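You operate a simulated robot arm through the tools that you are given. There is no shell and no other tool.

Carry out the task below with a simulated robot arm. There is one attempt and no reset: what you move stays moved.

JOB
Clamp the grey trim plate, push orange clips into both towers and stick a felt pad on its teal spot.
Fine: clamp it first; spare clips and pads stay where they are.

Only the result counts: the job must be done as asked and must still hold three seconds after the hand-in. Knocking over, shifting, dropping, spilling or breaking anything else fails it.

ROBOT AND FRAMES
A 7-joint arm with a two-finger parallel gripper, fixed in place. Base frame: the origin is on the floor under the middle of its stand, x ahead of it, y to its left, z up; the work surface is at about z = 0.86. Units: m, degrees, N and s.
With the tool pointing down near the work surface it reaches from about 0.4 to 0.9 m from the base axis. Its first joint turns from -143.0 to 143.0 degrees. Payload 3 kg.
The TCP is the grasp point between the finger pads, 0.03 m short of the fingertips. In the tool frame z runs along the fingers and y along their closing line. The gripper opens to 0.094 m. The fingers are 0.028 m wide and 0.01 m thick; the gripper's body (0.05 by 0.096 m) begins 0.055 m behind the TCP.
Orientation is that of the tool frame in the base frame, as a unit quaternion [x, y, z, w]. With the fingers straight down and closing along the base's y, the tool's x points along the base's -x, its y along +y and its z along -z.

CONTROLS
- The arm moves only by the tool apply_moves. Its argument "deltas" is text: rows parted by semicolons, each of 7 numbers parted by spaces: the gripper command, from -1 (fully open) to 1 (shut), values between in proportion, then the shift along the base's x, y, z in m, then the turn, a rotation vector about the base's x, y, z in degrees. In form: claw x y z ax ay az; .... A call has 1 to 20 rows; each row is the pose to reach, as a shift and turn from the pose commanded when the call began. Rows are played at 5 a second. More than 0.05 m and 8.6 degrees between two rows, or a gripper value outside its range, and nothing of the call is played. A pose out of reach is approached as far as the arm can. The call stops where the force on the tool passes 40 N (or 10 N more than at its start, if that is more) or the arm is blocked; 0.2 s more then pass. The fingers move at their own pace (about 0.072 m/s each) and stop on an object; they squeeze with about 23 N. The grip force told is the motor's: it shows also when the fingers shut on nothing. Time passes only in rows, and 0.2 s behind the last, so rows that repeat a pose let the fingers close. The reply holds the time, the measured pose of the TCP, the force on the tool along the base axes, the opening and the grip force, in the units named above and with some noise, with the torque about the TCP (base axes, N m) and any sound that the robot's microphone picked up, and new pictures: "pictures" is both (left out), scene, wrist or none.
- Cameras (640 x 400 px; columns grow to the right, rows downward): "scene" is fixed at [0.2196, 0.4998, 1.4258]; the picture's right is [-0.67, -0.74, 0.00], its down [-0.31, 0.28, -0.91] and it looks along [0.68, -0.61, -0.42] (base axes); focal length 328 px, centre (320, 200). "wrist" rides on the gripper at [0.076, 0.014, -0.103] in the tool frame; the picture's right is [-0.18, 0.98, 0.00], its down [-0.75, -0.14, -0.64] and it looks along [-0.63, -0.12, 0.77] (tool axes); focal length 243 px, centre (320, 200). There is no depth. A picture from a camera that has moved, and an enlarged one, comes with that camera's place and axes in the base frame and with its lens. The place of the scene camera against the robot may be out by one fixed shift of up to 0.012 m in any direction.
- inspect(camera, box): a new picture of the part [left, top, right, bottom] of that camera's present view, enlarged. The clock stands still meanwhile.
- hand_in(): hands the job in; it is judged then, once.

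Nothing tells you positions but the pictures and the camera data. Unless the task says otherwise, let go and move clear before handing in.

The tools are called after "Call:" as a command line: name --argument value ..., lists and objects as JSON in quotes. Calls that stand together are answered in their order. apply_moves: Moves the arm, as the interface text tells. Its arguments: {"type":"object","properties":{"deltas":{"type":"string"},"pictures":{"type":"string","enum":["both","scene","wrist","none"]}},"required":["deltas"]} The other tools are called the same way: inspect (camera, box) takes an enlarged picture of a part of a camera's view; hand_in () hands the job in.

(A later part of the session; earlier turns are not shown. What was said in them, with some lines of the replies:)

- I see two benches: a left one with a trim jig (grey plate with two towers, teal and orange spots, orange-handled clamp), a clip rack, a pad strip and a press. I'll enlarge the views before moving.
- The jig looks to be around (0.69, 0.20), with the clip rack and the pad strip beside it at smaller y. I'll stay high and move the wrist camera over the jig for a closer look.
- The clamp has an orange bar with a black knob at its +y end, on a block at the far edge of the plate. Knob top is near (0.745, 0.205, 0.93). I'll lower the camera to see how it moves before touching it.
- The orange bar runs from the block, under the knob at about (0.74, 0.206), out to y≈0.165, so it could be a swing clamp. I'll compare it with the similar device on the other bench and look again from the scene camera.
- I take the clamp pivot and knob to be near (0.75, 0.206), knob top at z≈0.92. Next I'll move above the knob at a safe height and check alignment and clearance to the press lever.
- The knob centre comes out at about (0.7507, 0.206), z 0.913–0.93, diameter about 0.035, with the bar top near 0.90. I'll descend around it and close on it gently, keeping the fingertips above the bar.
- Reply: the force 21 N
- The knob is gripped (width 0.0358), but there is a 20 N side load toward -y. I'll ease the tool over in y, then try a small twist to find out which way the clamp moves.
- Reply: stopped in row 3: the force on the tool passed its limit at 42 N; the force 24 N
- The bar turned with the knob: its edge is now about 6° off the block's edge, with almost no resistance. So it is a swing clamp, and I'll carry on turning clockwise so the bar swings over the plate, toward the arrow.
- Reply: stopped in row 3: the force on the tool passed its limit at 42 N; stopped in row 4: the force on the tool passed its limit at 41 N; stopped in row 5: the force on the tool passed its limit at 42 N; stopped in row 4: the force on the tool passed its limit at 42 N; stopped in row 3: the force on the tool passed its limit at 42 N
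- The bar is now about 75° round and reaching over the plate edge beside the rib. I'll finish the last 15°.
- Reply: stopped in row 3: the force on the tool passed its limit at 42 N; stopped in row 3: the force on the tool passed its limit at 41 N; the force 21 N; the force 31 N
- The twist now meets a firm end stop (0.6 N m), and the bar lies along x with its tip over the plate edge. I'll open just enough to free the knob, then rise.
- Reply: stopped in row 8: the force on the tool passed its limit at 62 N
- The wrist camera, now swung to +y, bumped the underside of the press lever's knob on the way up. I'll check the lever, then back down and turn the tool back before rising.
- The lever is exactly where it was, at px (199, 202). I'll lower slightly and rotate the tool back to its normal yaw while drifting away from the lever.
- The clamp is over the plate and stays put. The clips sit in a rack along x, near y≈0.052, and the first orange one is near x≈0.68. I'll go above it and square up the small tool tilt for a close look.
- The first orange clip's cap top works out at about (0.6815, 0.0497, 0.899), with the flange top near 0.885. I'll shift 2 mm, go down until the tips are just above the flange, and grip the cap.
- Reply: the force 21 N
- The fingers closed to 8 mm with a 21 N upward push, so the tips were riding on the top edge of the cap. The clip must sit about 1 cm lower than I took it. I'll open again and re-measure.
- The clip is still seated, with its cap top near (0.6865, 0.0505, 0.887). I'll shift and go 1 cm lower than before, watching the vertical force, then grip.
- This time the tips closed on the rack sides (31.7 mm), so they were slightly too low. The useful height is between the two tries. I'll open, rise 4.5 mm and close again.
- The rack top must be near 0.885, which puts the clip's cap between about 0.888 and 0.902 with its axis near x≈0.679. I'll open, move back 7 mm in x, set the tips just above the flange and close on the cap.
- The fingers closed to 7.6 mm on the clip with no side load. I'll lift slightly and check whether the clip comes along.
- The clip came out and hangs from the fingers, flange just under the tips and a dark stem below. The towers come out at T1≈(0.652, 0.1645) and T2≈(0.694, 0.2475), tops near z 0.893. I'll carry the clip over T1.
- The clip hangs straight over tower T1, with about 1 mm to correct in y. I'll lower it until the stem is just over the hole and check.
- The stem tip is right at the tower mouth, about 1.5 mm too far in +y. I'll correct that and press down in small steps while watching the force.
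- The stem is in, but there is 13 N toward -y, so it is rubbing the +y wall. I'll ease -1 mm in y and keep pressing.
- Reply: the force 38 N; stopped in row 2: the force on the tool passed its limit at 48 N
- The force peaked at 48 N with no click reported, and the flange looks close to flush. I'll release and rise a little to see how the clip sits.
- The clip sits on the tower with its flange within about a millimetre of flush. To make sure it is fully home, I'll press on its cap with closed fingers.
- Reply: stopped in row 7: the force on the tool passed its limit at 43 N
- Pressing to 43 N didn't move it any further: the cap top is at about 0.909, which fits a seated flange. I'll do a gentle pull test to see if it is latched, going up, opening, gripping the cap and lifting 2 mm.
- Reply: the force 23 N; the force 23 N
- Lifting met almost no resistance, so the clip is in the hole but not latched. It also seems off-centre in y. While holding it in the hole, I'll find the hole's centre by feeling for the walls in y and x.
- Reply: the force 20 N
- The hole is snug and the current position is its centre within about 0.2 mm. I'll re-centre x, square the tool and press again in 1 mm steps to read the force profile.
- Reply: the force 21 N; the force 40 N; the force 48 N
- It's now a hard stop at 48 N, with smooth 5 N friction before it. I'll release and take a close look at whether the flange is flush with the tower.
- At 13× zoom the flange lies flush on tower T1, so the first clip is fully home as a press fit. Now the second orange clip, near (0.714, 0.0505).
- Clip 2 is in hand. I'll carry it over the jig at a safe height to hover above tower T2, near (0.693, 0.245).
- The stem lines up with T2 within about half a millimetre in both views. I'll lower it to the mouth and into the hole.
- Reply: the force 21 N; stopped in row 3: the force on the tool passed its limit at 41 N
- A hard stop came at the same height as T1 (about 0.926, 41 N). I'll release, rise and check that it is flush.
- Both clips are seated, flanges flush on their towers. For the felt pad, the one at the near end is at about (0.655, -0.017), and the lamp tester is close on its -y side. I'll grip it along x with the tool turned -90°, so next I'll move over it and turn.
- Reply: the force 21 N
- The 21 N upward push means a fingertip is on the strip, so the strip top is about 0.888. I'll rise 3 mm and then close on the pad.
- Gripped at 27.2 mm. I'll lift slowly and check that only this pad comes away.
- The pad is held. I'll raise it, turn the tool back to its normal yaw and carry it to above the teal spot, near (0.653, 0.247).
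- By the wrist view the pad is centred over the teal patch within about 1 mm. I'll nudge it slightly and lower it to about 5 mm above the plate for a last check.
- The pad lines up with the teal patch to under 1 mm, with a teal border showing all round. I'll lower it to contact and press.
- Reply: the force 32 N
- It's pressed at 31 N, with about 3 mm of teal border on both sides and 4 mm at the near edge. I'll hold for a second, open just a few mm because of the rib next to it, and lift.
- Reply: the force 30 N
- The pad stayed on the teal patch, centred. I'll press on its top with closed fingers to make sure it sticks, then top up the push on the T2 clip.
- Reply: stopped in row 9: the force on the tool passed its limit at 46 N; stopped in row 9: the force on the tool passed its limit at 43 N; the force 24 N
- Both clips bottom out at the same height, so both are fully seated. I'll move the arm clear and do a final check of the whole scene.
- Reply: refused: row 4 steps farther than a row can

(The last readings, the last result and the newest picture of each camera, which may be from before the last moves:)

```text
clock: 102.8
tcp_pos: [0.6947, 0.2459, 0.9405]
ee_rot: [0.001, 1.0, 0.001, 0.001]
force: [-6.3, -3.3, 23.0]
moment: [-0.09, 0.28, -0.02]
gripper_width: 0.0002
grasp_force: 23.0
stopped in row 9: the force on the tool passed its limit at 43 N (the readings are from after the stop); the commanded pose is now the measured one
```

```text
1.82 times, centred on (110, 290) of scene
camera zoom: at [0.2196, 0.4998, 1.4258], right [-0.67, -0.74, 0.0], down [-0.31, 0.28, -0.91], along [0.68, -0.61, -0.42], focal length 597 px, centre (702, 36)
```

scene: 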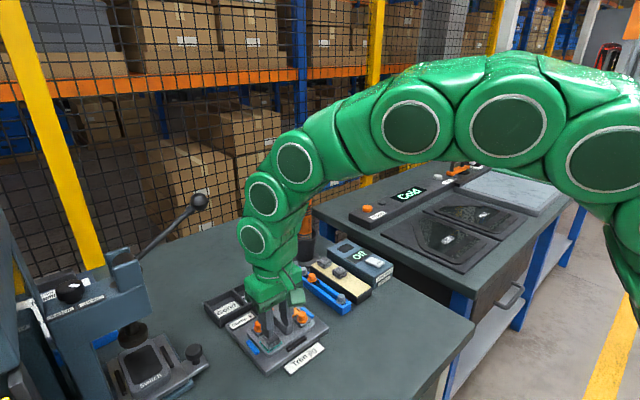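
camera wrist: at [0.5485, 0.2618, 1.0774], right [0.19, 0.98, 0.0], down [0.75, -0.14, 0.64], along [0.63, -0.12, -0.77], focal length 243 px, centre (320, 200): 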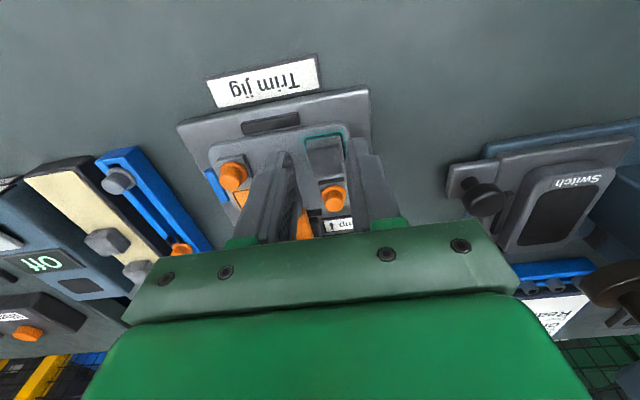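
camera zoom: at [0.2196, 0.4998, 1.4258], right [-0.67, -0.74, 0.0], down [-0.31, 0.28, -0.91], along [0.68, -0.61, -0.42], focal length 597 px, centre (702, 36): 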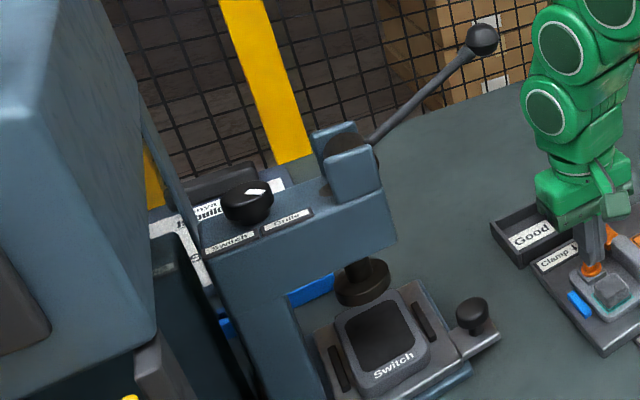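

Everything else looks unmoved; the retreat was refused only because one step was too long. I'll repeat it with shorter steps.

Call:
apply_moves --deltas "1 0 0 0.015 0 0 0; 1 -0.01 -0.01 0.035 0 0 0; 1 -0.03 -0.025 0.06 0 0 0; 1 -0.055 -0.045 0.085 0 0 0; 0 -0.08 -0.075 0.105 0 0 0; -1 -0.1 -0.11 0.12 0 0 0; -1 -0.12 -0.145 0.135 0 0 0; -1 -0.14 -0.18 0.15 0 0 0; -1 -0.15 -0.22 0.165 0 0 0; -1 -0.16 -0.26 0.18 0 0 0; -1 -0.16 -0.3 0.19 0 0 0; -1 -0.16 -0.34 0.2 0 0 0; -1 -0.16 -0.34 0.2 0 0 0" --pictures "both"

Call:
inspect --camera "scene" --box '[200, 265, 320, 375]'

Call:
inspect --camera "scene" --box '[240, 305, 290, 345]'

Call:
inspect --camera "scene" --box '[285, 300, 325, 330]'

Call:
inspect --camera "wrist" --box '[320, 0, 640, 200]'

```text
clock: 105.5
tcp_pos: [0.5337, -0.0953, 1.1397]
ee_rot: [0.001, 1.0, 0.001, -0.001]
force: [-0.3, -0.7, -0.1]
moment: [-0.02, 0.02, -0.04]
gripper_width: 0.0941
grasp_force: 0.1
camera wrist: at [0.4571, -0.0807, 1.2412], right [0.19, 0.98, 0.0], down [0.75, -0.14, 0.64], along [0.63, -0.12, -0.77], focal length 243 px, centre (320, 200)
```

scene: 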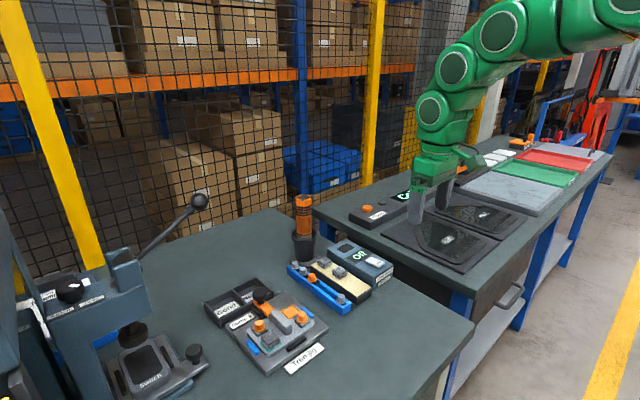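
wrist: 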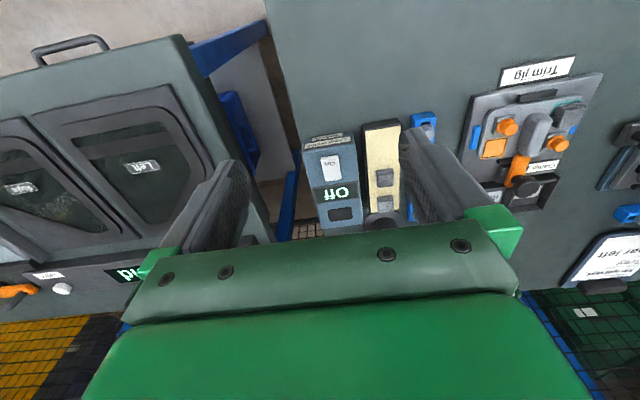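

```text
3.64 times, centred on (260, 320) of scene
camera zoom: at [0.2196, 0.4998, 1.4258], right [-0.67, -0.74, 0.0], down [-0.31, 0.28, -0.91], along [0.68, -0.61, -0.42], focal length 1193 px, centre (538, -236)
```

zoom: 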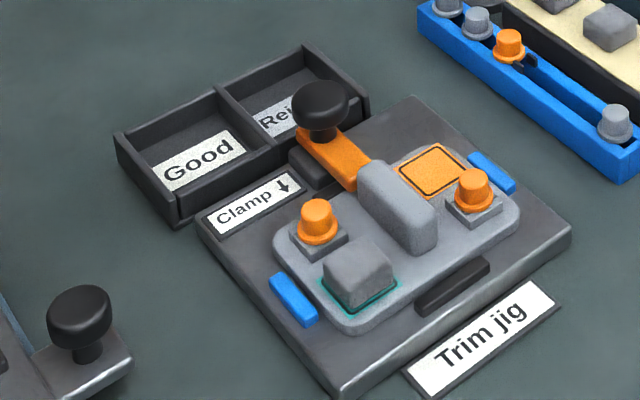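

```text
10.00 times, centred on (265, 325) of scene
camera zoom: at [0.2196, 0.4998, 1.4258], right [-0.67, -0.74, 0.0], down [-0.31, 0.28, -0.91], along [0.68, -0.61, -0.42], focal length 3282 px, centre (870, -1050)
```

zoom: 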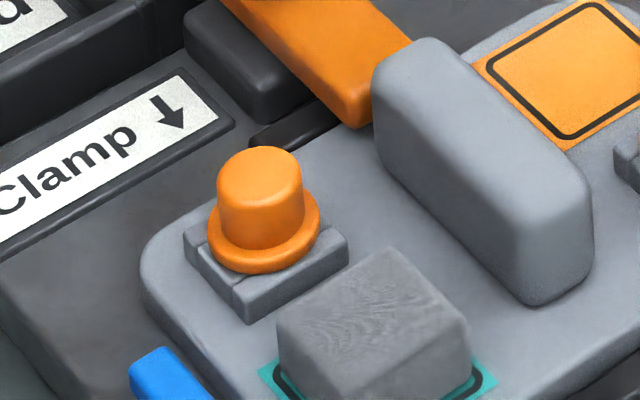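

```text
13.33 times, centred on (305, 315) of scene
camera zoom: at [0.2196, 0.4998, 1.4258], right [-0.67, -0.74, 0.0], down [-0.31, 0.28, -0.91], along [0.68, -0.61, -0.42], focal length 4376 px, centre (520, -1333)
```

zoom: 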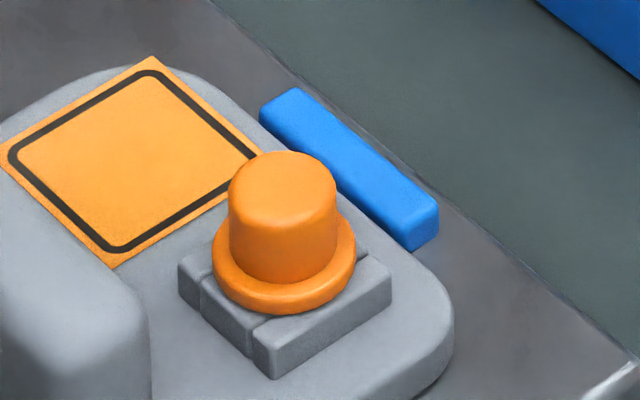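

```text
2.00 times, centred on (480, 100) of wrist
camera zoom: at [0.4571, -0.0807, 1.2412], right [0.19, 0.98, 0.0], down [0.75, -0.14, 0.64], along [0.63, -0.12, -0.77], focal length 485 px, centre (0, 400)
```

zoom: 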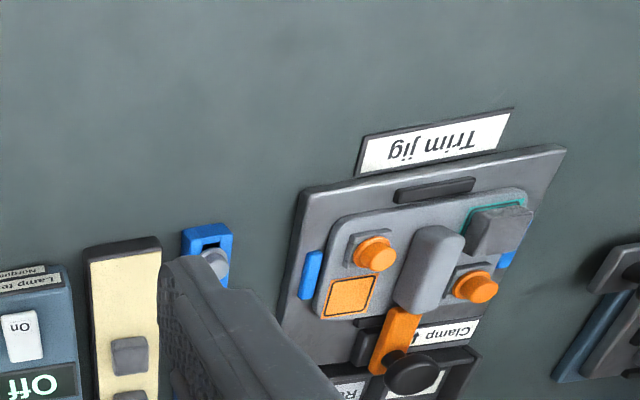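

The plate is clamped, with the bar swung over it to its end stop. Both towers hold fully seated orange clips, and one felt pad is stuck squarely on the teal spot. The spare clips and pads, the lever and everything else are in their places and the arm is clear, so I'm handing in.

Call:
hand_in

```text
The job is handed in.
```

I've handed the job in: the grey trim plate is clamped, both towers have an orange clip, and a felt pad is on the teal spot. The hand-in gave no pass or fail.

- **Clamp:** I did this first. It is a swing clamp, and I turned the bar about 90° over the plate until it hit a firm end stop.
- **Clips:** Both clips are pushed down to a hard stop at 40 N or more and sit flush, at the same height on both towers. I heard no click. When I test-pulled the first one it lifted against only about 5 N, so I take it to be a press fit; I pushed it back in with 48 N. I did not pull-test the second.
- **Pad:** It sits on the teal patch with about 3–4 mm of teal showing on the edges I could measure. I pressed it down, first in the gripper and then from above.
- **Contacts along the way:** The wrist camera bumped the underside of the press lever's knob (62 N) as I backed away from the clamp. The fingers also squeezed the sides of the clip rack and pressed on the pad strip. In the pictures all three are where they started.
- **Spares:** One orange clip, three grey clips and two pads are still in place.
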